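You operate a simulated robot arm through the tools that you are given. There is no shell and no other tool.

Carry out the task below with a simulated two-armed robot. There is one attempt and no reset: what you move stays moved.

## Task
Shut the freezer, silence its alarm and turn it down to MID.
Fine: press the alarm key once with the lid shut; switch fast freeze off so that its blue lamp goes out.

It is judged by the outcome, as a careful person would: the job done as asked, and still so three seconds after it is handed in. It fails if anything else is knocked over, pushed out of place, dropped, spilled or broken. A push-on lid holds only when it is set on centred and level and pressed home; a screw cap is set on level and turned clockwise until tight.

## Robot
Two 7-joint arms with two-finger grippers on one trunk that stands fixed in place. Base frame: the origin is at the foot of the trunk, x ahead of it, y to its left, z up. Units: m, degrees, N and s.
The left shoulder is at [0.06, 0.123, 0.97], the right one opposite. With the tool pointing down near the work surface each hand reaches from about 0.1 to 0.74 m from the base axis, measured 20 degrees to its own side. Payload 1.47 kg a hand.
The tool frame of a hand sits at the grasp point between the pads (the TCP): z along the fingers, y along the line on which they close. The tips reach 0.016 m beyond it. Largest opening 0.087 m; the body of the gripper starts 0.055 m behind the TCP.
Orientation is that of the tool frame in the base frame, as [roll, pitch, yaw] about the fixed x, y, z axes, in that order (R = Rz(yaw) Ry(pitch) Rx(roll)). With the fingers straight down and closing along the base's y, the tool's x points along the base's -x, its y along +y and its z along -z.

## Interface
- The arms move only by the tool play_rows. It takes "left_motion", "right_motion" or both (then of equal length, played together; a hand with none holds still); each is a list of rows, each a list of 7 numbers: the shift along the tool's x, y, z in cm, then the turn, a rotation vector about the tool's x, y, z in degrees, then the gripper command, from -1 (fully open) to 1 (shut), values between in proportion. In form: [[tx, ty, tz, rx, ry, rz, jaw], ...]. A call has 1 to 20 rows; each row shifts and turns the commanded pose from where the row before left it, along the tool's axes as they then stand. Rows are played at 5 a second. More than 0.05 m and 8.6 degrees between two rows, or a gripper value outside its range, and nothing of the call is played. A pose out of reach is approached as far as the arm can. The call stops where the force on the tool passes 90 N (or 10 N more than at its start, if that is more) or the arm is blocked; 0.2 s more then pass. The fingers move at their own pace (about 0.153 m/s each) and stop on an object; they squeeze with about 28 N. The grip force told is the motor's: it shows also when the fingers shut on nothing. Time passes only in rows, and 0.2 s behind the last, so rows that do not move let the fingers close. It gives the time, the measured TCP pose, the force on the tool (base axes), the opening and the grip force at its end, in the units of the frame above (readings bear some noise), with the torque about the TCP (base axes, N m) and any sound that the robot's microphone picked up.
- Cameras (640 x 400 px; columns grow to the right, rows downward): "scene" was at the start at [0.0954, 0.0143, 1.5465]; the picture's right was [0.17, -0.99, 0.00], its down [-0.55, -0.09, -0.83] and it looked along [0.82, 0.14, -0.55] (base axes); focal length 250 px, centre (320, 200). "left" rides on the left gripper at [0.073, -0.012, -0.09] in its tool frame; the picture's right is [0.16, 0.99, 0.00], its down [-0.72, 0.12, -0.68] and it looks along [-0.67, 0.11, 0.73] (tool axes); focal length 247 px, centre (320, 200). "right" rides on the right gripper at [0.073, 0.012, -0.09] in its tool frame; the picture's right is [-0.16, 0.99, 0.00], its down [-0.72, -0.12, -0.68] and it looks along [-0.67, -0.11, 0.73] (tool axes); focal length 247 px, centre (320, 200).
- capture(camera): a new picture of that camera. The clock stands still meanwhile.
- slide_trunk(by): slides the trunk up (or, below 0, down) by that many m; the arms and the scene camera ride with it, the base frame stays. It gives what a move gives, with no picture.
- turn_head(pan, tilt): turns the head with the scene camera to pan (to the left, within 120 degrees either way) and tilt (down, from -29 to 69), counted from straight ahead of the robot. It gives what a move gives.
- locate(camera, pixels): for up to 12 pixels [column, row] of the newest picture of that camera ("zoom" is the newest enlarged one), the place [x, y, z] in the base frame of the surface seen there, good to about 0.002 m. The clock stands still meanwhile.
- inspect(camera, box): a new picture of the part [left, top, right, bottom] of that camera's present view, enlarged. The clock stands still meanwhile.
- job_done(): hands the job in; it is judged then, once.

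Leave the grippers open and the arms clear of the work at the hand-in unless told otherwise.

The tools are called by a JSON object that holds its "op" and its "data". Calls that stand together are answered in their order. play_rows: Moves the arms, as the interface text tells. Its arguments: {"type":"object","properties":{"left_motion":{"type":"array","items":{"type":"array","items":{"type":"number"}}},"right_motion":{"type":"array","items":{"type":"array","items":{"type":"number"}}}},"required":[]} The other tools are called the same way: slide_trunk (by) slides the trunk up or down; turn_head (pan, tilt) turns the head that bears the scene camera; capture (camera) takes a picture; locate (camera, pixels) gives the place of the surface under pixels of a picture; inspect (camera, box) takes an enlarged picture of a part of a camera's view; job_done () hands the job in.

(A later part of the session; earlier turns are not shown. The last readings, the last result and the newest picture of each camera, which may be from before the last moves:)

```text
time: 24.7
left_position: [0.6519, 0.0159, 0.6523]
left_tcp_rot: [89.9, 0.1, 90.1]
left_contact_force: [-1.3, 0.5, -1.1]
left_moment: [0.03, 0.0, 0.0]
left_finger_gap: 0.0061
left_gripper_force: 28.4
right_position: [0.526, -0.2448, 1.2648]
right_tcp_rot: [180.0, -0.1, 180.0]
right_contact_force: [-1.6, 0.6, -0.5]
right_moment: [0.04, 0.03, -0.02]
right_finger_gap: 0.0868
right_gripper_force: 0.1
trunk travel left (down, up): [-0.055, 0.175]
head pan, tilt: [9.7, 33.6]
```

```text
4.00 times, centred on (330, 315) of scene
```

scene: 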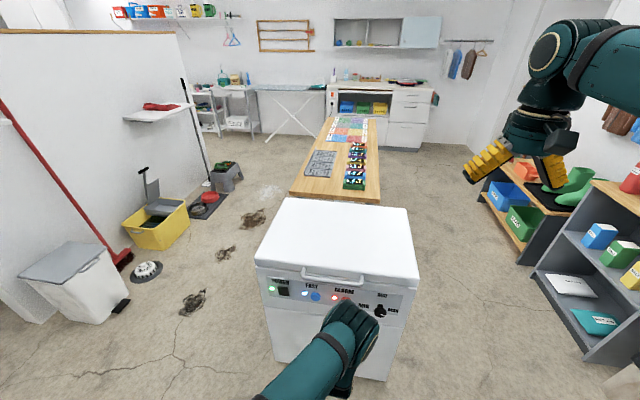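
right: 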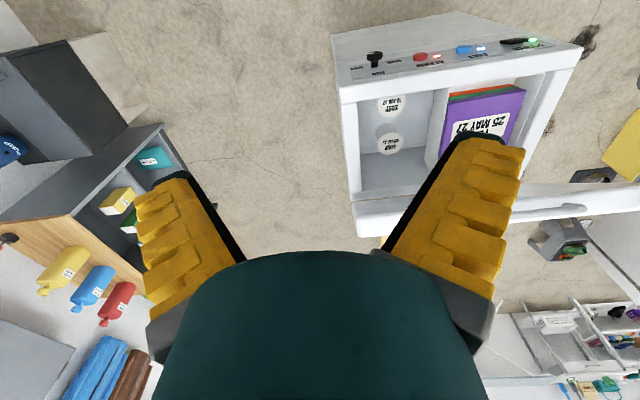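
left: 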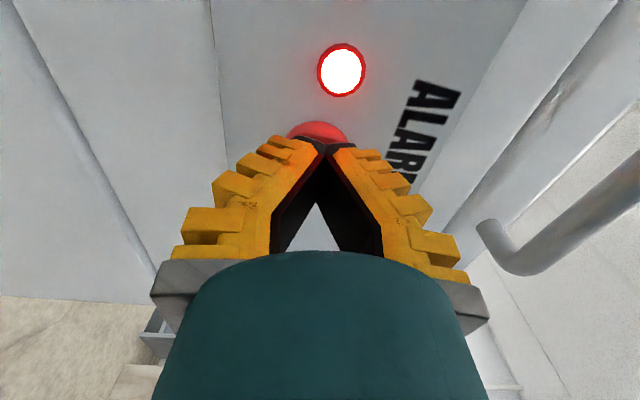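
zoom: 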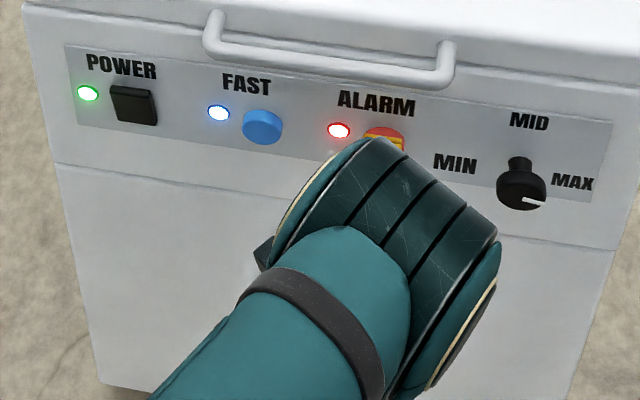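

The finger gap reads 6 mm although the fingers are commanded shut. I look at the tips.

{"op": "inspect", "data": {"camera": "left", "box": [240, 40, 400, 200]}}

```text
2.50 times, centred on (320, 120) of left
```

zoom: 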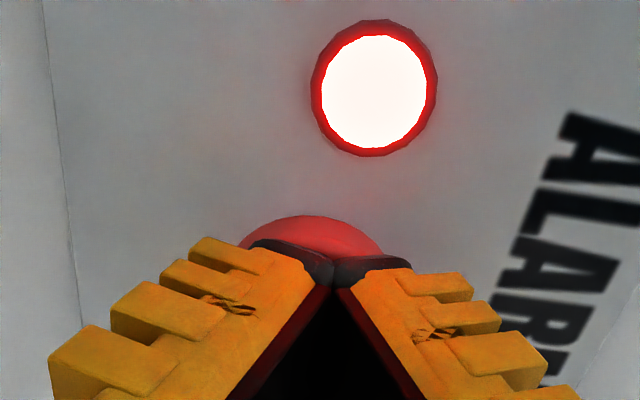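

The tips are at the key face. I go on in 2 mm steps.

{"op": "play_rows", "data": {"left_motion": [[0, 0, 0.2, 0, 0, 0, 1], [0, 0, 0.2, 0, 0, 0, 1]]}}

{"op": "inspect", "data": {"camera": "left", "box": [240, 40, 400, 200]}}

{"op": "inspect", "data": {"camera": "scene", "box": [250, 265, 410, 365]}}

```text
time: 25.3
left_position: [0.6565, 0.0179, 0.6529]
left_tcp_rot: [90.0, 0.0, 90.1]
left_contact_force: [-9.7, 0.0, -0.7]
left_moment: [-0.03, -0.01, -0.01]
left_finger_gap: 0.0059
left_gripper_force: 28.6
right_position: [0.5252, -0.2452, 1.2638]
right_tcp_rot: [179.9, -0.1, 180.0]
right_contact_force: [-1.0, 0.7, 0.2]
right_moment: [0.0, -0.02, -0.01]
right_finger_gap: 0.0871
right_gripper_force: 0.2
trunk travel left (down, up): [-0.055, 0.175]
head pan, tilt: [9.7, 33.6]
heard: click
```

```text
2.50 times, centred on (320, 120) of left
```

zoom: 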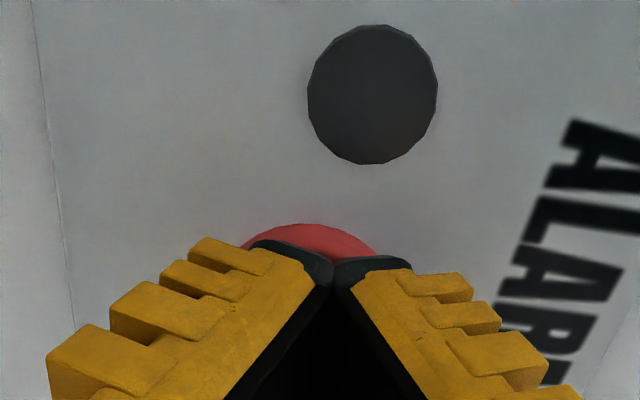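

```text
4.00 times, centred on (330, 315) of scene
```

zoom: 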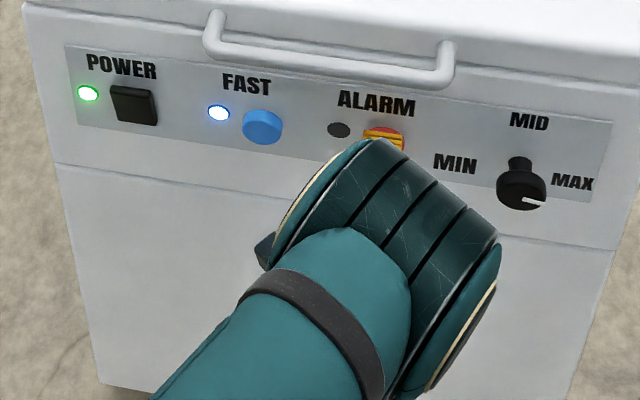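

A click was heard and the red lamp is out. I retreat straight back 7 cm, then shift 11.4 cm left in front of the blue key.

{"op": "play_rows", "data": {"left_motion": [[0, 0, -3, 0, 0, 0, 1], [0, 0, -4, 0, 0, 0, 1], [3.8, 0, 0, 0, 0, 0, 1], [3.8, 0, 0, 0, 0, 0, 1], [3.8, 0, 0, 0, 0, 0, 1], [0, 0, 1, 0, 0, 0, 1]]}}

{"op": "capture", "data": {"camera": "left"}}

{"op": "inspect", "data": {"camera": "scene", "box": [250, 265, 410, 365]}}

```text
time: 26.7
left_position: [0.5961, 0.1317, 0.6508]
left_tcp_rot: [90.0, 0.0, 90.1]
left_contact_force: [0.3, 0.2, 0.6]
left_moment: [0.01, 0.0, 0.01]
left_finger_gap: 0.0
left_gripper_force: 28.2
right_position: [0.5255, -0.2441, 1.2637]
right_tcp_rot: [180.0, 0.0, -180.0]
right_contact_force: [-0.6, -0.7, -0.4]
right_moment: [0.0, 0.02, -0.01]
right_finger_gap: 0.0872
right_gripper_force: 0.0
trunk travel left (down, up): [-0.055, 0.175]
head pan, tilt: [9.7, 33.6]
```

```text
taken
```

left: 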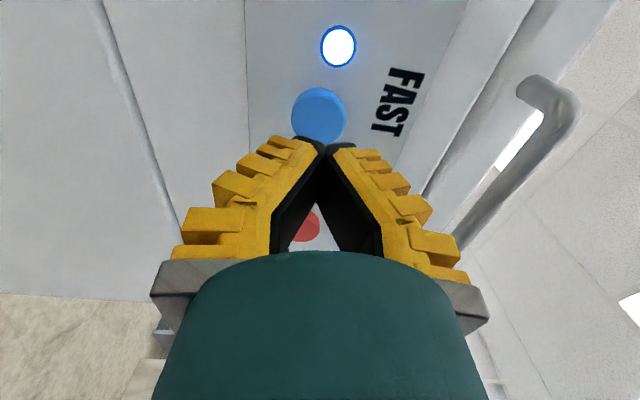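

```text
4.00 times, centred on (330, 315) of scene
```

zoom: 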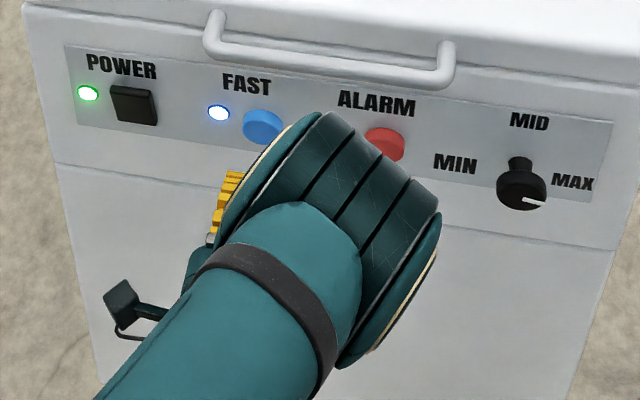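

The blue key is lined up the same way as the red one was, with its lamp still lit. I press it the same way, in small steps at the end.

{"op": "play_rows", "data": {"left_motion": [[0, 0.1, 2.2, 0, 0, 0, 1], [0, 0, 2.2, 0, 0, 0, 1], [0, 0, 0.8, 0, 0, 0, 1], [0, 0, 0.3, 0, 0, 0, 1], [0, 0, 0.2, 0, 0, 0, 1], [0, 0, 0.2, 0, 0, 0, 1]]}}

{"op": "capture", "data": {"camera": "left"}}

```text
time: 28.1
left_position: [0.6552, 0.1309, 0.6526]
left_tcp_rot: [90.1, 0.0, 90.0]
left_contact_force: [-5.5, -2.4, -0.8]
left_moment: [-0.06, -0.01, 0.02]
left_finger_gap: 0.0061
left_gripper_force: 28.3
right_position: [0.5251, -0.2445, 1.2646]
right_tcp_rot: [179.9, -0.1, -180.0]
right_contact_force: [0.3, 0.0, -0.3]
right_moment: [0.0, 0.01, 0.0]
right_finger_gap: 0.0869
right_gripper_force: 0.0
trunk travel left (down, up): [-0.055, 0.175]
head pan, tilt: [9.7, 33.6]
heard: click
```

```text
taken
```

left: 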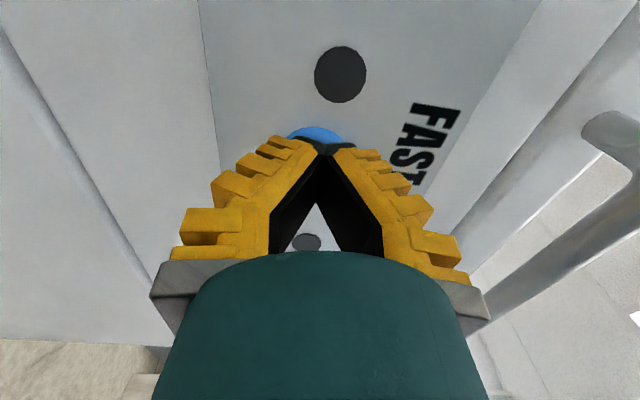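

A click was heard and the blue lamp is out. I retreat the left hand straight back and then out to the left so the panel is clear.

{"op": "play_rows", "data": {"left_motion": [[0, 0, -3, 0, 0, 0, 1], [0, 0, -4, 0, 0, 0, 0.5], [0, 0, -4, 0, 0, 0, -0.2], [0, 0, -4, 0, 0, 0, -1], [4, 0, 0, 0, 0, 0, -1], [4, 0, 0, 0, 0, 0, -1], [4, 0, 0, 0, 0, 0, -1], [4, 0, 0, 0, 0, 0, -1], [4, 0, 0, 0, 0, 0, -1]]}}

{"op": "capture", "data": {"camera": "scene"}}

{"op": "inspect", "data": {"camera": "scene", "box": [250, 265, 410, 365]}}

{"op": "locate", "data": {"camera": "zoom", "pixels": [[520, 185], [500, 185], [543, 190], [520, 207], [525, 200], [543, 206], [520, 172], [455, 163], [530, 121], [572, 182], [380, 140], [262, 125]]}}

```text
time: 30.1
left_position: [0.5057, 0.3322, 0.6496]
left_tcp_rot: [90.0, -0.1, 90.0]
left_contact_force: [-0.4, 0.4, -0.3]
left_moment: [0.01, 0.02, 0.0]
left_finger_gap: 0.0868
left_gripper_force: 0.0
right_position: [0.5266, -0.2446, 1.2646]
right_tcp_rot: [180.0, 0.0, 180.0]
right_contact_force: [0.3, -0.4, -0.7]
right_moment: [0.01, 0.02, 0.01]
right_finger_gap: 0.0867
right_gripper_force: 0.0
trunk travel left (down, up): [-0.055, 0.175]
head pan, tilt: [9.7, 33.6]
```

```text
taken
```

scene: 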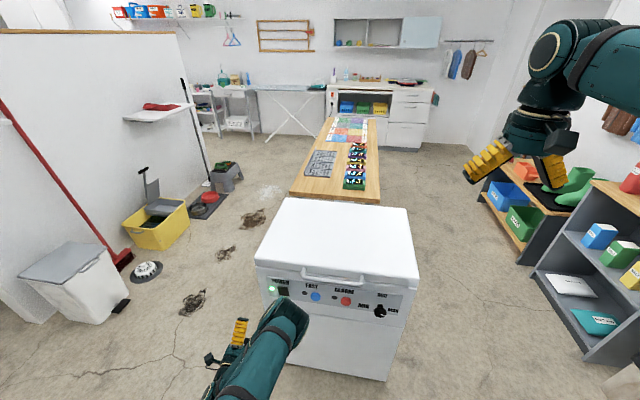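

```text
4.00 times, centred on (330, 315) of scene
```

zoom: 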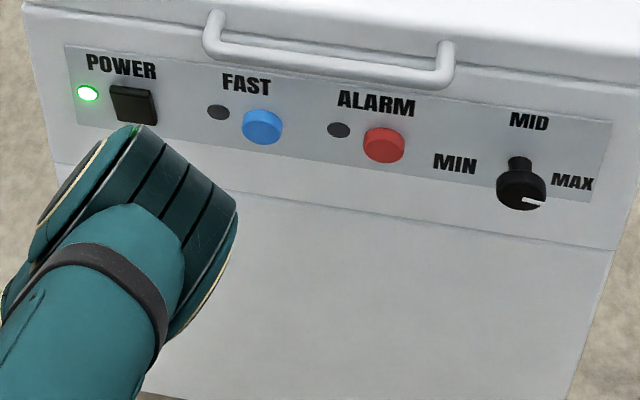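

```text
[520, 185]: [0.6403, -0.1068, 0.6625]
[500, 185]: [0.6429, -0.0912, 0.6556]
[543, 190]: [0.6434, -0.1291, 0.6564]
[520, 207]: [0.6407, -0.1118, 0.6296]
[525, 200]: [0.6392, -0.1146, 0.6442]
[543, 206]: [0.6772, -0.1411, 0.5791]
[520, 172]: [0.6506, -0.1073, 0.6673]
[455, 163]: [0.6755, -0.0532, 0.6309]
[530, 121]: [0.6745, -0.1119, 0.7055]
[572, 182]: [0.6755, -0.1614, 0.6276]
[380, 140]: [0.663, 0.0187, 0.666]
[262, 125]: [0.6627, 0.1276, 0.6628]
```

Both lamps are out, and the knob axis is at about (−0.110, 0.649) with its face at x 0.640 and radius 0.02. Next I use the right hand and tilt it in place until the fingers point forward.

{"op": "play_rows", "data": {"right_motion": [[0, 0, 0, 0, -8.1818, 0, -1], [0, 0, 0, 0, -8.1818, 0, -1], [0, 0, 0, 0, -8.1818, 0, -1], [0, 0, 0, 0, -8.1818, 0, -1], [0, 0, 0, 0, -8.1818, 0, -1], [0, 0, 0, 0, -8.1818, 0, -1], [0, 0, 0, 0, -8.1818, 0, -1], [0, 0, 0, 0, -8.1818, 0, -1], [0, 0, 0, 0, -8.1818, 0, -1], [0, 0, 0, 0, -8.1818, 0, -1], [0, 0, 0, 0, -8.1818, 0, -1]]}}

```text
time: 32.5
left_position: [0.5059, 0.3331, 0.651]
left_tcp_rot: [90.0, 0.2, 90.0]
left_contact_force: [0.3, 0.2, -0.6]
left_moment: [-0.03, -0.05, -0.02]
left_finger_gap: 0.087
left_gripper_force: 0.0
right_position: [0.5257, -0.2479, 1.2615]
right_tcp_rot: [175.6, 86.2, 174.4]
right_contact_force: [0.0, 0.9, 0.0]
right_moment: [-0.03, 0.02, -0.08]
right_finger_gap: 0.0868
right_gripper_force: 0.1
right hand out of reach, approached as far as the arm can: row 9
trunk travel left (down, up): [-0.055, 0.175]
head pan, tilt: [9.7, 33.6]
```

The right hand now points forward, about 4° below level; row 9 was cut slightly short at this height. Next I lower it in front of the freezer to about z 0.69 and bring it across to y≈−0.11, staying at x≈0.5.

{"op": "play_rows", "data": {"right_motion": [[4.8, 1.1, 0, 0, 0, 0, -1], [4.8, 1.1, 0, 0, 0, 0, -1], [4.8, 1.1, 0, 0, 0, 0, -1], [4.8, 1.1, 0, 0, 0, 0, -1], [4.8, 1.1, 0, 0, 0, 0, -1], [4.8, 1.1, 0, 0, 0, 0, -1], [4.8, 1.1, 0, 0, 0, 0, -1], [4.8, 1.1, 0, 0, 0, 0, -1], [4.8, 1.1, 0, 0, 0, 0, -1], [4.8, 1.1, 0, 0, 0, 0, -1], [4.8, 1.1, 0, 0, 0, 0, -1], [4.8, 1.1, 0, 0, 0, 0, -1]]}}

{"op": "capture", "data": {"camera": "scene"}}

{"op": "capture", "data": {"camera": "right"}}

```text
time: 35.1
left_position: [0.5071, 0.3332, 0.6512]
left_tcp_rot: [90.0, 0.0, 90.1]
left_contact_force: [0.4, -0.1, 0.0]
left_moment: [0.05, -0.04, 0.02]
left_finger_gap: 0.0871
left_gripper_force: 0.1
right_position: [0.5191, -0.2129, 1.0936]
right_tcp_rot: [-176.0, 86.0, -176.7]
right_contact_force: [-0.2, 0.1, 0.0]
right_moment: [0.03, 0.02, -0.01]
right_finger_gap: 0.0867
right_gripper_force: 0.1
right hand out of reach, approached as far as the arm can: row 4, 5, 6, 7, 8, 9, 10, 11, 12
trunk travel left (down, up): [-0.055, 0.175]
head pan, tilt: [9.7, 33.6]
```

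```text
taken
```

scene: 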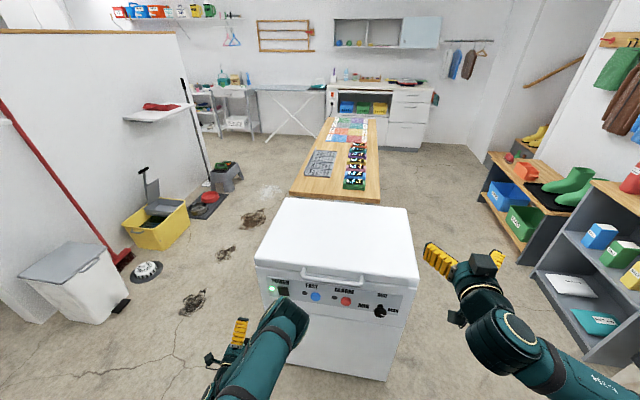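

```text
taken
```

right: 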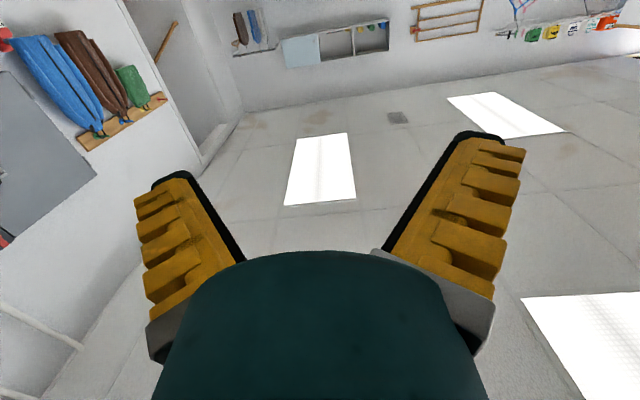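

The arm stops short at z 1.09 in this wrist attitude. The left hand reached the low poses when rolled by 90°, so I roll the right hand the mirrored way, −90° about its axis, before going lower.

{"op": "play_rows", "data": {"right_motion": [[0, 0, 0, 0, 0, -8.1818, -1], [0, 0, 0, 0, 0, -8.1818, -1], [0, 0, 0, 0, 0, -8.1818, -1], [0, 0, 0, 0, 0, -8.1818, -1], [0, 0, 0, 0, 0, -8.1818, -1], [0, 0, 0, 0, 0, -8.1818, -1], [0, 0, 0, 0, 0, -8.1818, -1], [0, 0, 0, 0, 0, -8.1818, -1], [0, 0, 0, 0, 0, -8.1818, -1], [0, 0, 0, 0, 0, -8.1818, -1], [0, 0, 0, 0, 0, -8.1818, -1]]}}

```text
time: 37.5
left_position: [0.5057, 0.3326, 0.651]
left_tcp_rot: [90.0, 0.0, 89.9]
left_contact_force: [0.1, 1.0, 0.6]
left_moment: [-0.02, -0.01, 0.0]
left_finger_gap: 0.087
left_gripper_force: 0.0
right_position: [0.5173, -0.2173, 1.0951]
right_tcp_rot: [-93.7, -0.5, -90.8]
right_contact_force: [0.2, -0.2, 0.6]
right_moment: [-0.03, -0.02, -0.01]
right_finger_gap: 0.0869
right_gripper_force: 0.0
trunk travel left (down, up): [-0.055, 0.175]
head pan, tilt: [9.7, 33.6]
```

The right hand is now rolled like a mirror of the left. I level it and lower it to z≈0.65, y≈−0.11 at x≈0.5.

{"op": "play_rows", "data": {"right_motion": [[0, 0, -1.5, 3.7, -0.8, 0, -1], [-1.07, 4.45, 0, 0, 0, 0, -1], [-1.07, 4.45, 0, 0, 0, 0, -1], [-1.07, 4.45, 0, 0, 0, 0, -1], [-1.07, 4.45, 0, 0, 0, 0, -1], [-1.07, 4.45, 0, 0, 0, 0, -1], [-1.07, 4.45, 0, 0, 0, 0, -1], [-1.07, 4.45, 0, 0, 0, 0, -1], [-1.07, 4.45, 0, 0, 0, 0, -1], [-1.07, 4.45, 0, 0, 0, 0, -1], [-1.07, 4.45, 0, 0, 0, 0, -1]]}}

{"op": "capture", "data": {"camera": "scene"}}

{"op": "capture", "data": {"camera": "right"}}

```text
time: 39.9
left_position: [0.5067, 0.3319, 0.6509]
left_tcp_rot: [90.0, 0.0, 90.1]
left_contact_force: [-0.7, -0.4, -0.3]
left_moment: [-0.01, -0.01, 0.01]
left_finger_gap: 0.0871
left_gripper_force: 0.1
right_position: [0.5145, -0.2337, 1.1145]
right_tcp_rot: [-90.1, -0.2, -89.9]
right_contact_force: [-1.0, 0.8, 0.6]
right_moment: [-0.06, 0.01, 0.05]
right_finger_gap: 0.0868
right_gripper_force: 0.1
right hand out of reach, approached as far as the arm can: row 1, 2, 3, 4, 5, 6, 7, 8, 9, 10, 11
trunk travel left (down, up): [-0.055, 0.175]
head pan, tilt: [9.7, 33.6]
```

```text
taken
```

scene: 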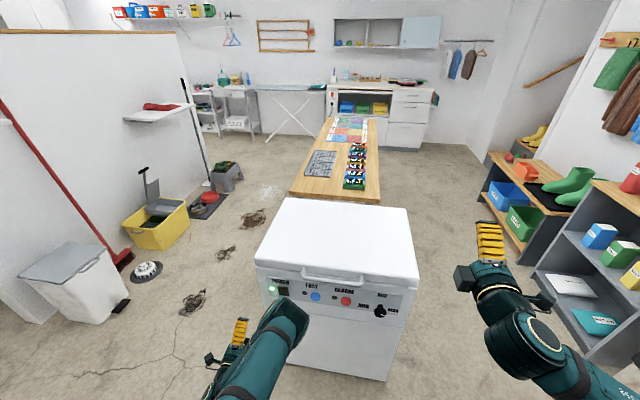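

```text
taken
```

right: 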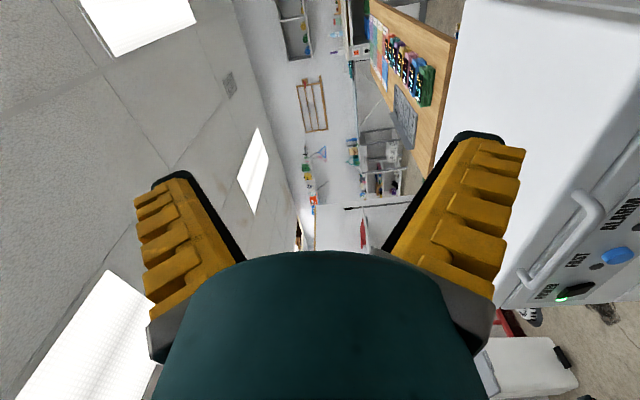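

The right arm stays blocked in its present joint attitude, well above the work. The left arm already works well at this height, so I will use it for the knob. First I move the right hand a little outward, and the left hand goes across to y≈−0.11 at x≈0.5.

{"op": "play_rows", "data": {"left_motion": [[-4.4, 0, 0, 0, 0, 0, -1], [-4.4, 0, 0, 0, 0, 0, -1], [-4.4, 0, 0, 0, 0, 0, -1], [-4.4, 0, 0, 0, 0, 0, -1], [-4.4, 0, 0, 0, 0, 0, -1], [-4.4, 0, 0, 0, 0, 0, -1], [-4.4, 0, 0, 0, 0, 0, -1], [-4.4, 0, 0, 0, 0, 0, -1], [-4.4, 0, 0, 0, 0, 0, -1], [-4.6, 0, 0, 0, 0, 0, -1]], "right_motion": [[3, 0, 0, 0, 0, 0, -1], [3, 0, 0, 0, 0, 0, -1], [3, 0, 0, 0, 0, 0, -1], [0, 0, 0, 0, 0, 0, -1], [0, 0, 0, 0, 0, 0, -1], [0, 0, 0, 0, 0, 0, -1], [0, 0, 0, 0, 0, 0, -1], [0, 0, 0, 0, 0, 0, -1], [0, 0, 0, 0, 0, 0, -1], [0, 0, 0, 0, 0, 0, -1]]}}

{"op": "capture", "data": {"camera": "scene"}}

{"op": "capture", "data": {"camera": "left"}}

```text
time: 42.1
left_position: [0.5058, -0.1112, 0.654]
left_tcp_rot: [90.0, 0.0, 90.0]
left_contact_force: [0.5, -0.7, 0.3]
left_moment: [0.02, 0.0, -0.01]
left_finger_gap: 0.087
left_gripper_force: 0.1
right_position: [0.5153, -0.3202, 1.1138]
right_tcp_rot: [-89.8, -0.2, -89.9]
right_contact_force: [-0.2, -0.1, -0.3]
right_moment: [-0.02, 0.0, 0.02]
right_finger_gap: 0.0871
right_gripper_force: 0.0
trunk travel left (down, up): [-0.055, 0.175]
head pan, tilt: [9.7, 33.6]
```

```text
taken
```

scene: 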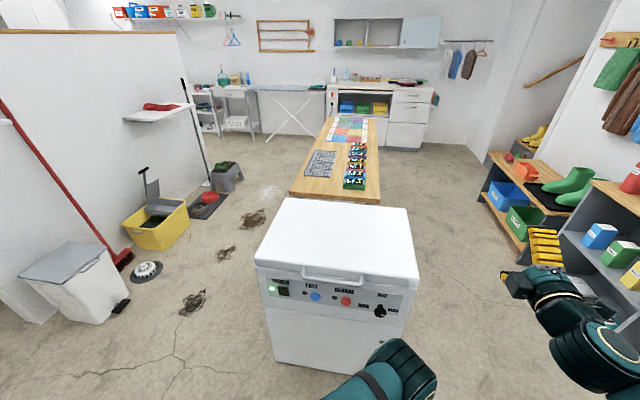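

```text
taken
```

left: 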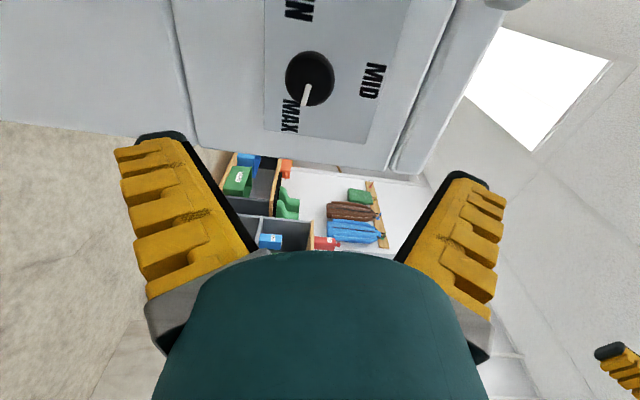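

The left hand reaches in front of the knob. In the hand view the knob is at (310,78) and points at MAX. Before gripping, I test in the air that the wrist can roll the 110° counter-clockwise that the turn needs.

{"op": "play_rows", "data": {"left_motion": [[0, 0, 0, 0, 0, -8.5, -1], [0, 0, 0, 0, 0, -8.5, -1], [0, 0, 0, 0, 0, -8.5, -1], [0, 0, 0, 0, 0, -8.5, -1], [0, 0, 0, 0, 0, -8.5, -1], [0, 0, 0, 0, 0, -8.5, -1], [0, 0, 0, 0, 0, -8.5, -1], [0, 0, 0, 0, 0, -8.5, -1], [0, 0, 0, 0, 0, -8.5, -1], [0, 0, 0, 0, 0, -8.5, -1], [0, 0, 0, 0, 0, -8.5, -1], [0, 0, 0, 0, 0, -8.5, -1], [0, 0, 0, 0, 0, -8.5, -1]]}}

{"op": "capture", "data": {"camera": "left"}}

```text
time: 44.9
left_position: [0.5069, -0.1352, 0.6634]
left_tcp_rot: [-91.1, 70.4, -90.2]
left_contact_force: [0.4, -0.5, -0.3]
left_moment: [-0.02, 0.01, 0.04]
left_finger_gap: 0.0869
left_gripper_force: 0.0
left hand out of reach, approached as far as the arm can: row 13
right_position: [0.5145, -0.321, 1.1149]
right_tcp_rot: [-89.8, -0.3, -89.9]
right_contact_force: [-0.5, 0.0, 0.9]
right_moment: [-0.06, 0.03, 0.01]
right_finger_gap: 0.0872
right_gripper_force: 0.0
trunk travel left (down, up): [-0.055, 0.175]
head pan, tilt: [9.7, 33.6]
```

```text
taken
```

left: 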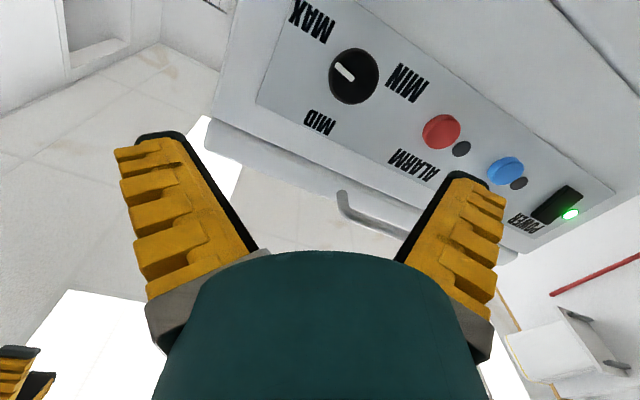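

The wrist turns nearly the whole 110°; only at the last step does the hand drift off position. I will start the grip rolled about 20° further the other way. I roll back by 130° and see whether that start attitude is reachable.

{"op": "play_rows", "data": {"left_motion": [[0, 0, 0, 0, 0, 8.1, -1], [0, 0, 0, 0, 0, 8.1, -1], [0, 0, 0, 0, 0, 8.1, -1], [0, 0, 0, 0, 0, 8.1, -1], [0, 0, 0, 0, 0, 8.1, -1], [0, 0, 0, 0, 0, 8.1, -1], [0, 0, 0, 0, 0, 8.1, -1], [0, 0, 0, 0, 0, 8.1, -1], [0, 0, 0, 0, 0, 8.1, -1], [0, 0, 0, 0, 0, 8.1, -1], [0, 0, 0, 0, 0, 8.1, -1], [0, 0, 0, 0, 0, 8.1, -1], [0, 0, 0, 0, 0, 8.1, -1], [0, 0, 0, 0, 0, 8.1, -1], [0, 0, 0, 0, 0, 8.1, -1], [0, 0, 0, 0, 0, 8.1, -1]]}}

{"op": "capture", "data": {"camera": "left"}}

```text
time: 48.3
left_position: [0.507, -0.1358, 0.6624]
left_tcp_rot: [90.0, -19.2, 90.0]
left_contact_force: [0.0, -0.2, -0.6]
left_moment: [-0.03, -0.02, 0.04]
left_finger_gap: 0.087
left_gripper_force: 0.0
right_position: [0.514, -0.3211, 1.1153]
right_tcp_rot: [-89.9, -0.2, -90.0]
right_contact_force: [-0.1, 0.9, 0.8]
right_moment: [-0.04, -0.03, -0.02]
right_finger_gap: 0.0871
right_gripper_force: 0.0
trunk travel left (down, up): [-0.055, 0.175]
head pan, tilt: [9.7, 33.6]
```

```text
taken
```

left: 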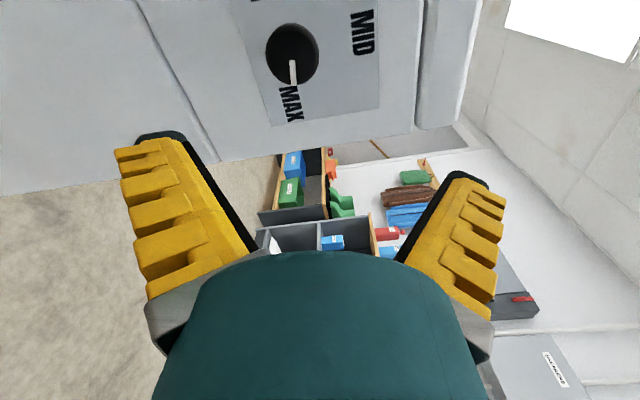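

The start attitude at +19° is fine. I roll 15° more for margin and measure the knob from this camera.

{"op": "play_rows", "data": {"left_motion": [[0, 0, 0, 0, 0, 7.5, -1], [0, 0, 0, 0, 0, 7.5, -1]]}}

{"op": "inspect", "data": {"camera": "left", "box": [220, 0, 400, 150]}}

```text
time: 48.9
left_position: [0.5076, -0.1348, 0.6644]
left_tcp_rot: [90.0, -34.1, 90.1]
left_contact_force: [0.0, -0.4, -0.6]
left_moment: [0.0, 0.02, 0.0]
left_finger_gap: 0.0868
left_gripper_force: 0.0
right_position: [0.5151, -0.3215, 1.1145]
right_tcp_rot: [-89.9, -0.2, -90.0]
right_contact_force: [0.9, 0.3, -0.8]
right_moment: [0.03, 0.03, -0.01]
right_finger_gap: 0.0871
right_gripper_force: 0.0
trunk travel left (down, up): [-0.055, 0.175]
head pan, tilt: [9.7, 33.6]
```

```text
2.67 times, centred on (310, 75) of left
```

zoom: 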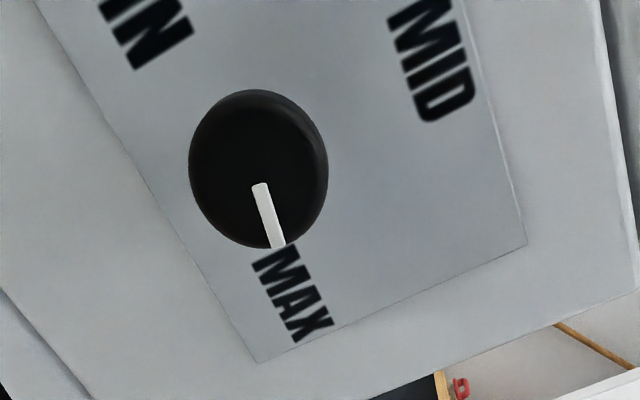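

{"op": "locate", "data": {"camera": "zoom", "pixels": [[250, 172], [195, 165], [300, 175], [245, 105], [262, 190], [277, 240], [293, 293], [430, 65], [255, 243], [320, 150], [140, 25], [210, 120]]}}

```text
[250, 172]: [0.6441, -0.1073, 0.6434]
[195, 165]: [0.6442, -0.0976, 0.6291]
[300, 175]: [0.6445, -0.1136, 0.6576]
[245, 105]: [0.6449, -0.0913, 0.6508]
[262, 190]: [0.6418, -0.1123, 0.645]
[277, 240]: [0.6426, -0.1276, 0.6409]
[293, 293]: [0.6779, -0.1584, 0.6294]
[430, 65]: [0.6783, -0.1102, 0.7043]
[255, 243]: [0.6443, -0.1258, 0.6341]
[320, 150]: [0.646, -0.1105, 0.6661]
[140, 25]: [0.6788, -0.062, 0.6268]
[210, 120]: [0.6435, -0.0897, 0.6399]
```

The knob centre comes out at about (y −0.110, z 0.6485) from both cameras, with the pointer roughly 20° below 3 o'clock. I centre the open hand on that axis and go forward to x≈0.58.

{"op": "play_rows", "data": {"left_motion": [[0.58, -1.35, 0, 0, 0, 0, -1], [0.58, -1.35, 0, 0, 0, 0, -1], [0, 0, 4, 0, 0, 0, -1], [0, 0, 3, 0, 0, 0, -1]]}}

{"op": "capture", "data": {"camera": "left"}}

{"op": "capture", "data": {"camera": "scene"}}

```text
time: 49.9
left_position: [0.5776, -0.1112, 0.6504]
left_tcp_rot: [90.0, -34.2, 90.1]
left_contact_force: [-0.3, -0.7, -0.3]
left_moment: [-0.02, -0.02, -0.02]
left_finger_gap: 0.087
left_gripper_force: 0.0
right_position: [0.5152, -0.321, 1.1156]
right_tcp_rot: [-89.8, -0.2, -90.0]
right_contact_force: [0.3, 0.5, 0.8]
right_moment: [0.01, 0.0, 0.04]
right_finger_gap: 0.087
right_gripper_force: 0.1
trunk travel left (down, up): [-0.055, 0.175]
head pan, tilt: [9.7, 33.6]
```

```text
taken
```

left: 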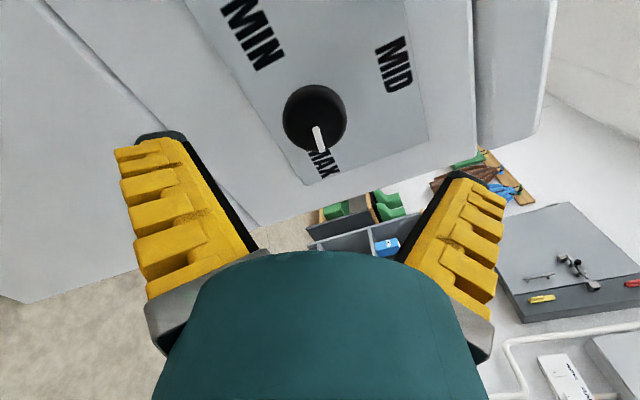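

```text
taken
```

scene: 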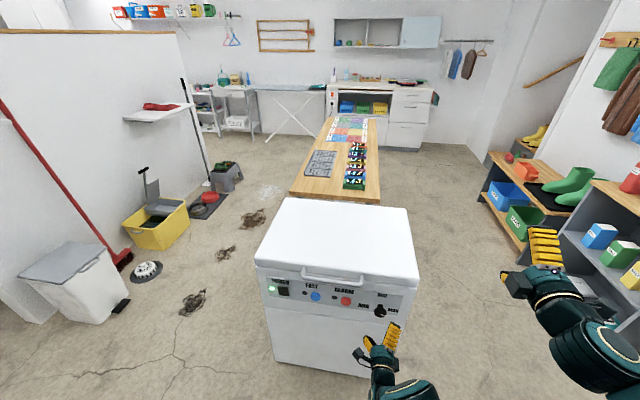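

The knob sits nearly centred between the fingers, with a small 3 mm shift still needed. I correct that, go forward to x≈0.646 and stop before closing.

{"op": "play_rows", "data": {"left_motion": [[0.1, -0.3, 2, 0, 0, 0, -1], [0, 0, 2.5, 0, 0, 0, -1], [0, 0, 2.3, 0, 0, 0, -1]]}}

{"op": "capture", "data": {"camera": "left"}}

{"op": "inspect", "data": {"camera": "scene", "box": [330, 265, 430, 345]}}

```text
time: 50.7
left_position: [0.646, -0.1087, 0.6476]
left_tcp_rot: [89.9, -34.1, 90.0]
left_contact_force: [0.6, -0.8, -0.3]
left_moment: [0.0, -0.04, 0.0]
left_finger_gap: 0.0871
left_gripper_force: 0.1
right_position: [0.5151, -0.3217, 1.1147]
right_tcp_rot: [-89.8, -0.2, -90.0]
right_contact_force: [0.1, 0.7, -0.2]
right_moment: [0.0, 0.0, 0.01]
right_finger_gap: 0.0873
right_gripper_force: 0.1
trunk travel left (down, up): [-0.055, 0.175]
head pan, tilt: [9.7, 33.6]
```

```text
taken
```

left: 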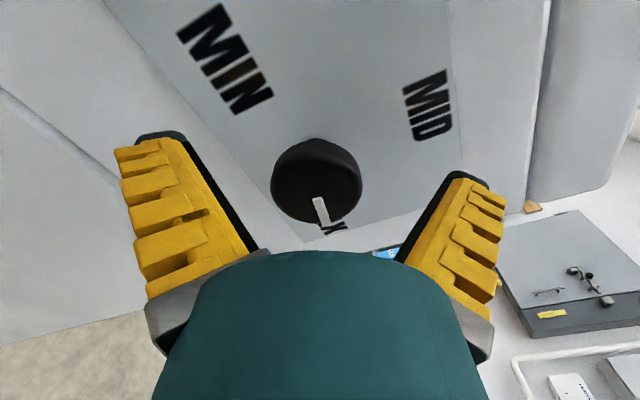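

```text
5.00 times, centred on (380, 305) of scene
```

zoom: 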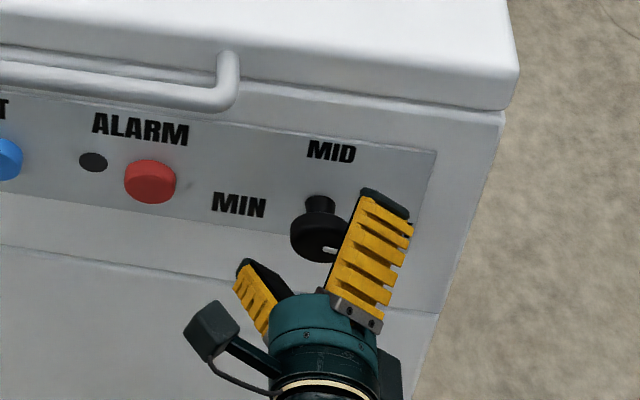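

The knob is well centred between the fingers. I close on it and read the gap and the force.

{"op": "play_rows", "data": {"left_motion": [[0, 0, 0, 0, 0, 0, 0], [0, 0, 0, 0, 0, 0, 0.3], [0, 0, 0, 0, 0, 0, 1], [0, 0, 0, 0, 0, 0, 1]]}}

{"op": "capture", "data": {"camera": "left"}}

```text
time: 51.7
left_position: [0.645, -0.1076, 0.6476]
left_tcp_rot: [90.1, -34.1, 90.0]
left_contact_force: [-12.6, 3.8, -5.4]
left_moment: [-0.1, 0.14, -0.25]
left_finger_gap: 0.0361
left_gripper_force: 29.4
right_position: [0.5143, -0.3204, 1.1159]
right_tcp_rot: [-89.8, -0.2, -90.0]
right_contact_force: [0.1, 0.3, -1.3]
right_moment: [0.02, -0.03, 0.0]
right_finger_gap: 0.087
right_gripper_force: 0.0
trunk travel left (down, up): [-0.055, 0.175]
head pan, tilt: [9.7, 33.6]
```

```text
taken
```

left: 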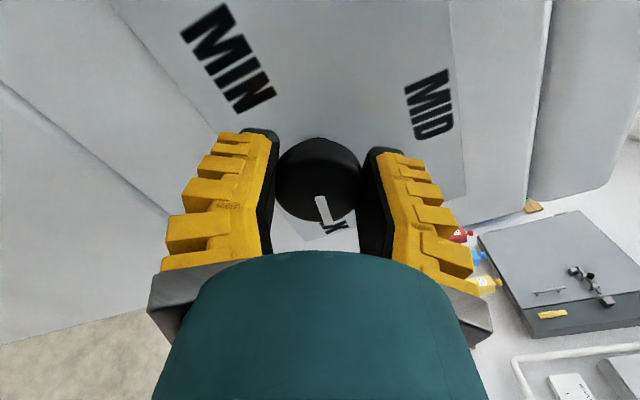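

The knob is held, with a 36 mm gap. A side load of about 6.6 N shows the hand is slightly off centre, so I shift 1.5 mm to relieve it. Then I start turning counter-clockwise by about 24° and look.

{"op": "play_rows", "data": {"left_motion": [[0, -0.15, 0, 0, 0, 0, 1], [0, 0, 0, 0, 0, -4, 1], [0, 0, 0, 0, 0, -5, 1], [0, 0, 0, 0, 0, -5, 1], [0, 0, 0, 0, 0, -5, 1], [0, 0, 0, 0, 0, -5, 1]]}}

{"op": "capture", "data": {"camera": "left"}}

{"op": "inspect", "data": {"camera": "scene", "box": [330, 265, 430, 345]}}

```text
time: 53.1
left_position: [0.6451, -0.1065, 0.6457]
left_tcp_rot: [89.9, -10.0, 90.0]
left_contact_force: [-11.9, 0.1, 0.4]
left_moment: [-0.01, -0.03, -0.42]
left_finger_gap: 0.0354
left_gripper_force: 29.8
right_position: [0.5142, -0.3207, 1.1152]
right_tcp_rot: [-89.8, -0.2, -90.0]
right_contact_force: [-0.1, 0.0, -0.7]
right_moment: [-0.02, 0.02, -0.01]
right_finger_gap: 0.0868
right_gripper_force: 0.0
trunk travel left (down, up): [-0.055, 0.175]
head pan, tilt: [9.7, 33.6]
```

```text
taken
```

left: 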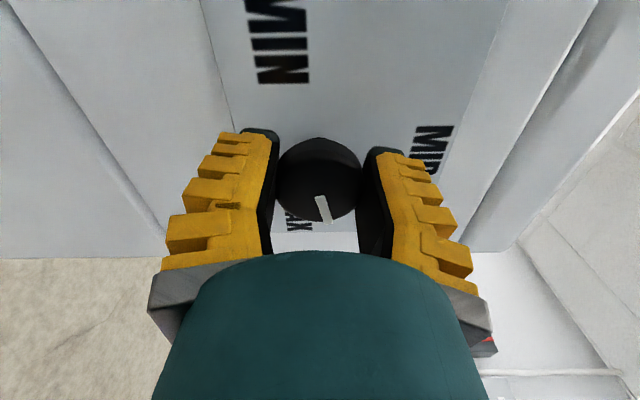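

```text
5.00 times, centred on (380, 305) of scene
```

zoom: 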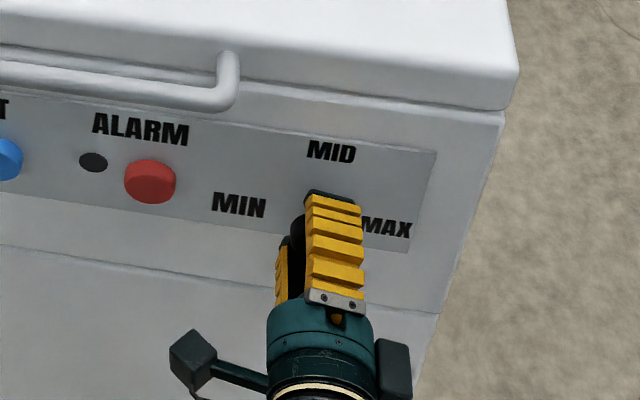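

The pointer stays fixed relative to the fingers while the labels turn, so the knob is following, and the load is small. I continue for another 70°.

{"op": "play_rows", "data": {"left_motion": [[0, 0, 0, 0, 0, -7, 1], [0, 0, 0, 0, 0, -7, 1], [0, 0, 0, 0, 0, -7, 1], [0, 0, 0, 0, 0, -7, 1], [0, 0, 0, 0, 0, -7, 1], [0, 0, 0, 0, 0, -7, 1], [0, 0, 0, 0, 0, -7, 1], [0, 0, 0, 0, 0, -7, 1], [0, 0, 0, 0, 0, -7, 1], [0, 0, 0, 0, 0, -7, 1]]}}

{"op": "capture", "data": {"camera": "left"}}

{"op": "inspect", "data": {"camera": "scene", "box": [330, 265, 430, 345]}}

```text
time: 55.3
left_position: [0.6463, -0.1088, 0.6434]
left_tcp_rot: [90.3, 59.9, 90.2]
left_contact_force: [-13.8, -14.4, -17.7]
left_moment: [0.1, -0.02, -0.42]
left_finger_gap: 0.0358
left_gripper_force: 29.9
right_position: [0.5158, -0.3218, 1.1144]
right_tcp_rot: [-89.8, -0.2, -90.1]
right_contact_force: [0.1, -0.4, 0.0]
right_moment: [0.02, 0.02, 0.0]
right_finger_gap: 0.0871
right_gripper_force: 0.0
trunk travel left (down, up): [-0.055, 0.175]
head pan, tilt: [9.7, 33.6]
```

```text
taken
```

left: 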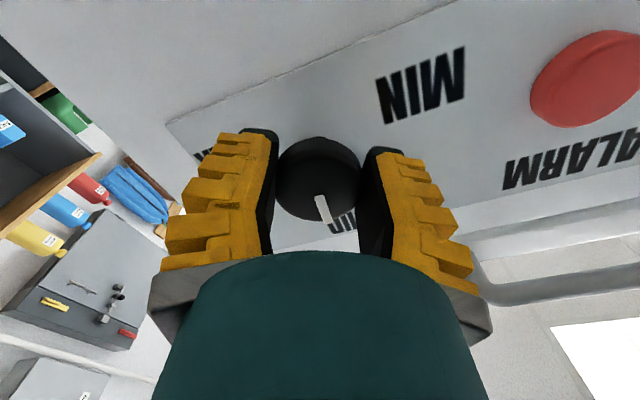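

```text
5.00 times, centred on (380, 305) of scene
```

zoom: 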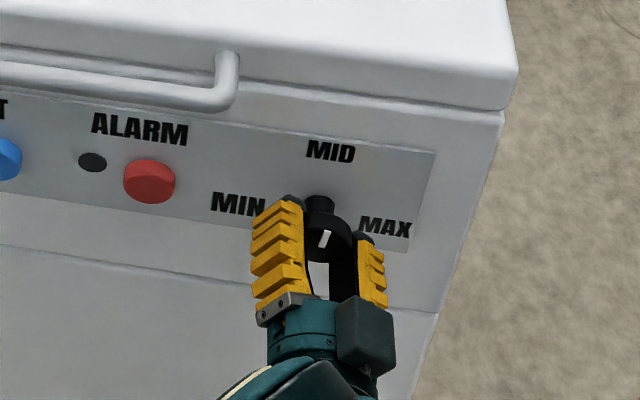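

The pointer now stands nearly upright, slightly right of 12 o'clock. The side load has grown to about 23 N. I relieve it with a small shift along it and then turn the remaining part, about 14°.

{"op": "play_rows", "data": {"left_motion": [[0.1, -0.25, 0, 0, 0, 0, 1], [0, 0, 0, 0, 0, -4, 1], [0, 0, 0, 0, 0, -4, 1], [0, 0, 0, 0, 0, -4, 1], [0, 0, 0, 0, 0, 0, 1]]}}

{"op": "inspect", "data": {"camera": "scene", "box": [348, 275, 412, 325]}}

{"op": "capture", "data": {"camera": "left"}}

```text
time: 56.5
left_position: [0.6453, -0.109, 0.6439]
left_tcp_rot: [89.2, 72.1, 89.2]
left_contact_force: [-6.9, -12.3, 3.5]
left_moment: [0.0, -0.25, -0.24]
left_finger_gap: 0.0342
left_gripper_force: 30.1
right_position: [0.5146, -0.3209, 1.115]
right_tcp_rot: [-89.8, -0.2, -89.9]
right_contact_force: [0.5, 1.0, -0.5]
right_moment: [0.02, -0.01, -0.01]
right_finger_gap: 0.0869
right_gripper_force: 0.0
trunk travel left (down, up): [-0.055, 0.175]
head pan, tilt: [9.7, 33.6]
```

```text
8.00 times, centred on (380, 300) of scene
```

zoom: 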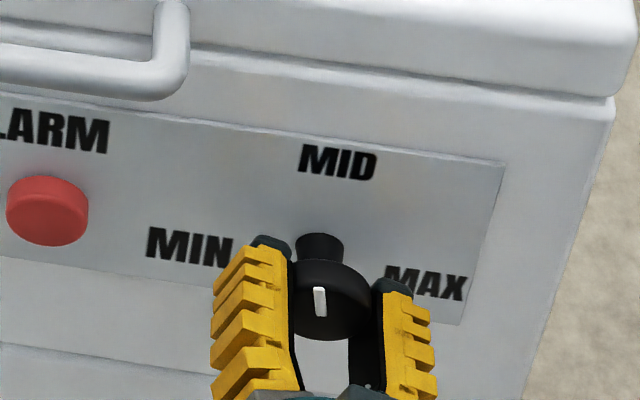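

```text
taken
```

left: 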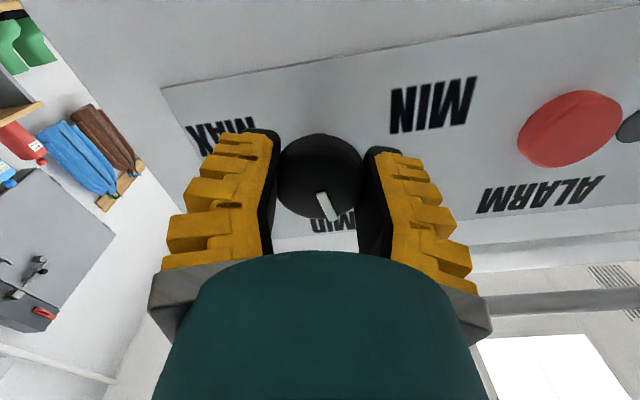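

The pointer is now close to upright. I measure its two ends to get the exact angle.

{"op": "locate", "data": {"camera": "zoom", "pixels": [[319, 291], [320, 302], [321, 313], [338, 162], [320, 240], [345, 300], [300, 280], [360, 285]]}}

{"op": "inspect", "data": {"camera": "left", "box": [260, 110, 400, 250]}}

{"op": "locate", "data": {"camera": "left", "pixels": [[319, 193], [333, 217], [326, 205], [336, 222], [300, 180], [345, 180], [285, 170], [320, 140]]}}

```text
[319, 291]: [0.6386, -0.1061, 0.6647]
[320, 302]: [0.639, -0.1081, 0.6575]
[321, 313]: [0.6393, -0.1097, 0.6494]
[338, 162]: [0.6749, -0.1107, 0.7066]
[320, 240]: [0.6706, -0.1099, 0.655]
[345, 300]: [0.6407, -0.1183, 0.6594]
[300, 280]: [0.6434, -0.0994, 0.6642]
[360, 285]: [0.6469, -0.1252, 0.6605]
```

```text
2.86 times, centred on (330, 180) of left
```

zoom: 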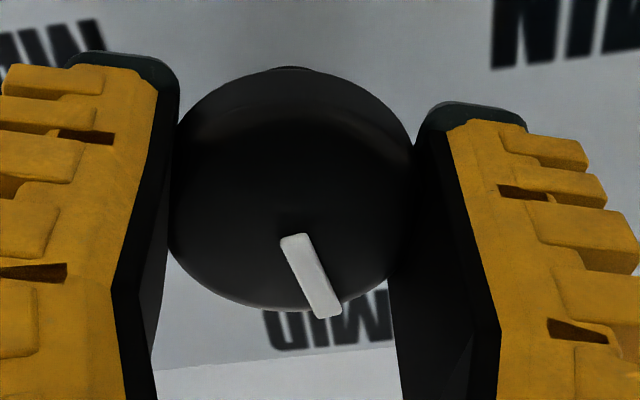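

```text
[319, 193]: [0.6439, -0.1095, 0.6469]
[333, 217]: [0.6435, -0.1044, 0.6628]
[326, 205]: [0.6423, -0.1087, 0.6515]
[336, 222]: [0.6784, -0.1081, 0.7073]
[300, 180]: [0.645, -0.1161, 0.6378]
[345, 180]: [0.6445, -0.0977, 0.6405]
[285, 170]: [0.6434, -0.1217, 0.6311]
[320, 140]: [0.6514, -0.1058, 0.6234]
```

From both cameras the pointer is now about 12–15° past 12 o'clock, toward MIN. I turn back clockwise by 12° and measure again.

{"op": "play_rows", "data": {"left_motion": [[0, 0, 0, 0, 0, 4, 1], [0, 0, 0, 0, 0, 4, 1], [0, 0, 0, 0, 0, 4, 1], [0, 0, 0, 0, 0, 0, 1]]}}

{"op": "inspect", "data": {"camera": "scene", "box": [360, 290, 400, 322]}}

{"op": "inspect", "data": {"camera": "left", "box": [260, 110, 400, 250]}}

```text
time: 57.5
left_position: [0.6447, -0.1094, 0.6451]
left_tcp_rot: [89.5, 59.9, 89.7]
left_contact_force: [-3.8, -7.7, 13.0]
left_moment: [-0.01, -0.21, -0.19]
left_finger_gap: 0.0341
left_gripper_force: 29.8
right_position: [0.5144, -0.322, 1.1162]
right_tcp_rot: [-89.7, -0.1, -89.9]
right_contact_force: [-1.6, 0.1, -0.4]
right_moment: [-0.01, 0.0, 0.02]
right_finger_gap: 0.0869
right_gripper_force: 0.0
trunk travel left (down, up): [-0.055, 0.175]
head pan, tilt: [9.7, 33.6]
```

```text
12.50 times, centred on (380, 306) of scene
```

zoom: 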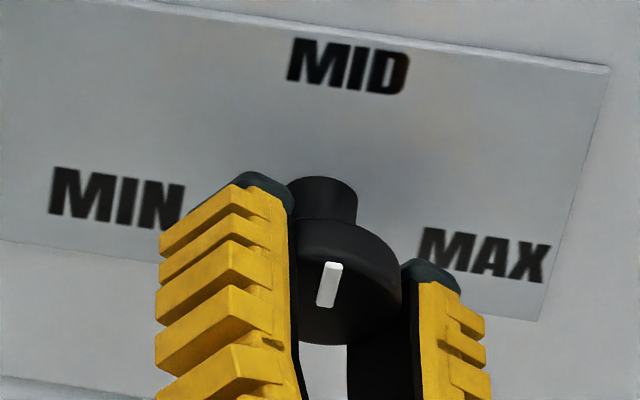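

```text
2.86 times, centred on (330, 180) of left
```

zoom: 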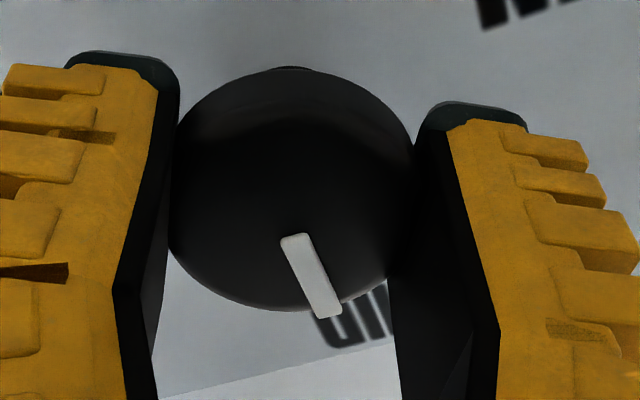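

The pointer now looks upright. I measure both ends in each view.

{"op": "locate", "data": {"camera": "zoom", "pixels": [[293, 240], [330, 310], [310, 272], [320, 295]]}}

{"op": "inspect", "data": {"camera": "scene", "box": [360, 290, 400, 322]}}

{"op": "locate", "data": {"camera": "zoom", "pixels": [[333, 266], [331, 276], [329, 288], [326, 304], [347, 68]]}}

```text
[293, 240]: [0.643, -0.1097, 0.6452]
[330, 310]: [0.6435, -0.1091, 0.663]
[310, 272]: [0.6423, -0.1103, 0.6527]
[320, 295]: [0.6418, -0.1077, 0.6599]
```

```text
12.50 times, centred on (380, 306) of scene
```

zoom: 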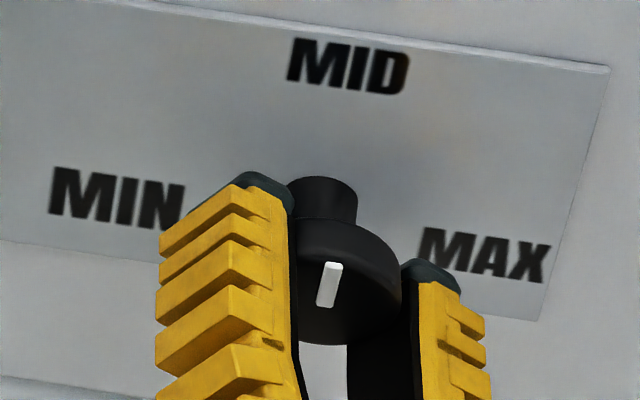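

```text
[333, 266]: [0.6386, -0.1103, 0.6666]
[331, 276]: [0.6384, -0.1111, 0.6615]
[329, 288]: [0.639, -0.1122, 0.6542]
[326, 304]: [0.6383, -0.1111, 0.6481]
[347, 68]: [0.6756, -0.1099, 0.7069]
```

Tip and root of the pointer are at y −0.110 and −0.111, so it stands upright under MID to within 2°. I ease the 15 N side load with a 1.5 mm shift, open the jaw and draw straight back.

{"op": "play_rows", "data": {"left_motion": [[-0.15, 0, 0, 0, 0, 0, 1], [0, 0, 0, 0, 0, 0, 0], [0, 0, 0, 0, 0, 0, -1], [0, 0, 0, 0, 0, 0, -1], [0, 0, -3, 0, 0, 0, -1], [0, 0, -4, 0, 0, 0, -1], [0, 0, -4, 0, 0, 0, -1]]}}

{"op": "inspect", "data": {"camera": "scene", "box": [360, 290, 400, 322]}}

{"op": "capture", "data": {"camera": "left"}}

```text
time: 59.1
left_position: [0.535, -0.1082, 0.6448]
left_tcp_rot: [89.9, 59.9, 89.9]
left_contact_force: [0.6, 0.0, 0.6]
left_moment: [0.03, 0.0, 0.02]
left_finger_gap: 0.0874
left_gripper_force: 0.0
right_position: [0.5152, -0.321, 1.115]
right_tcp_rot: [-89.8, -0.2, -90.0]
right_contact_force: [-0.4, 0.2, 0.1]
right_moment: [-0.01, 0.01, 0.02]
right_finger_gap: 0.087
right_gripper_force: 0.1
trunk travel left (down, up): [-0.055, 0.175]
head pan, tilt: [9.7, 33.6]
```

```text
12.50 times, centred on (380, 306) of scene
```

zoom: 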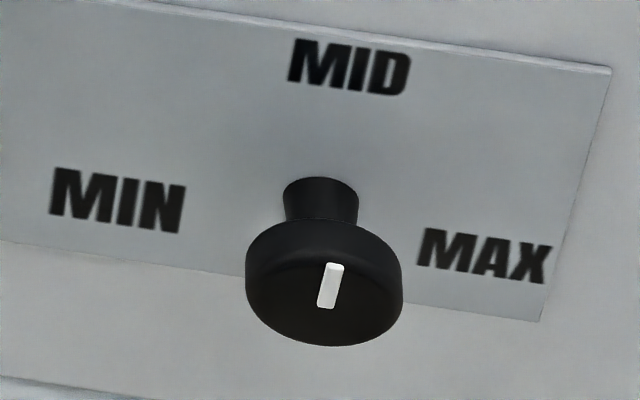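

```text
taken
```

left: 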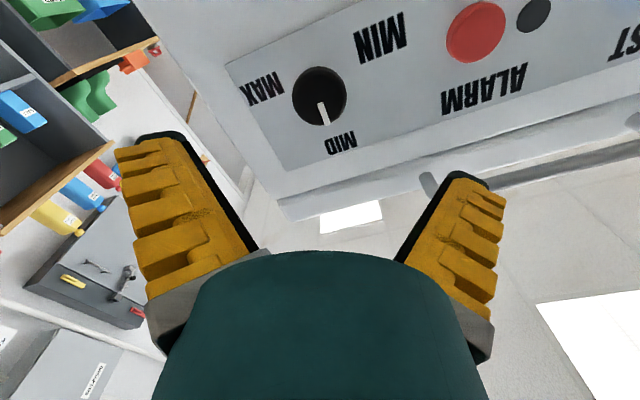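

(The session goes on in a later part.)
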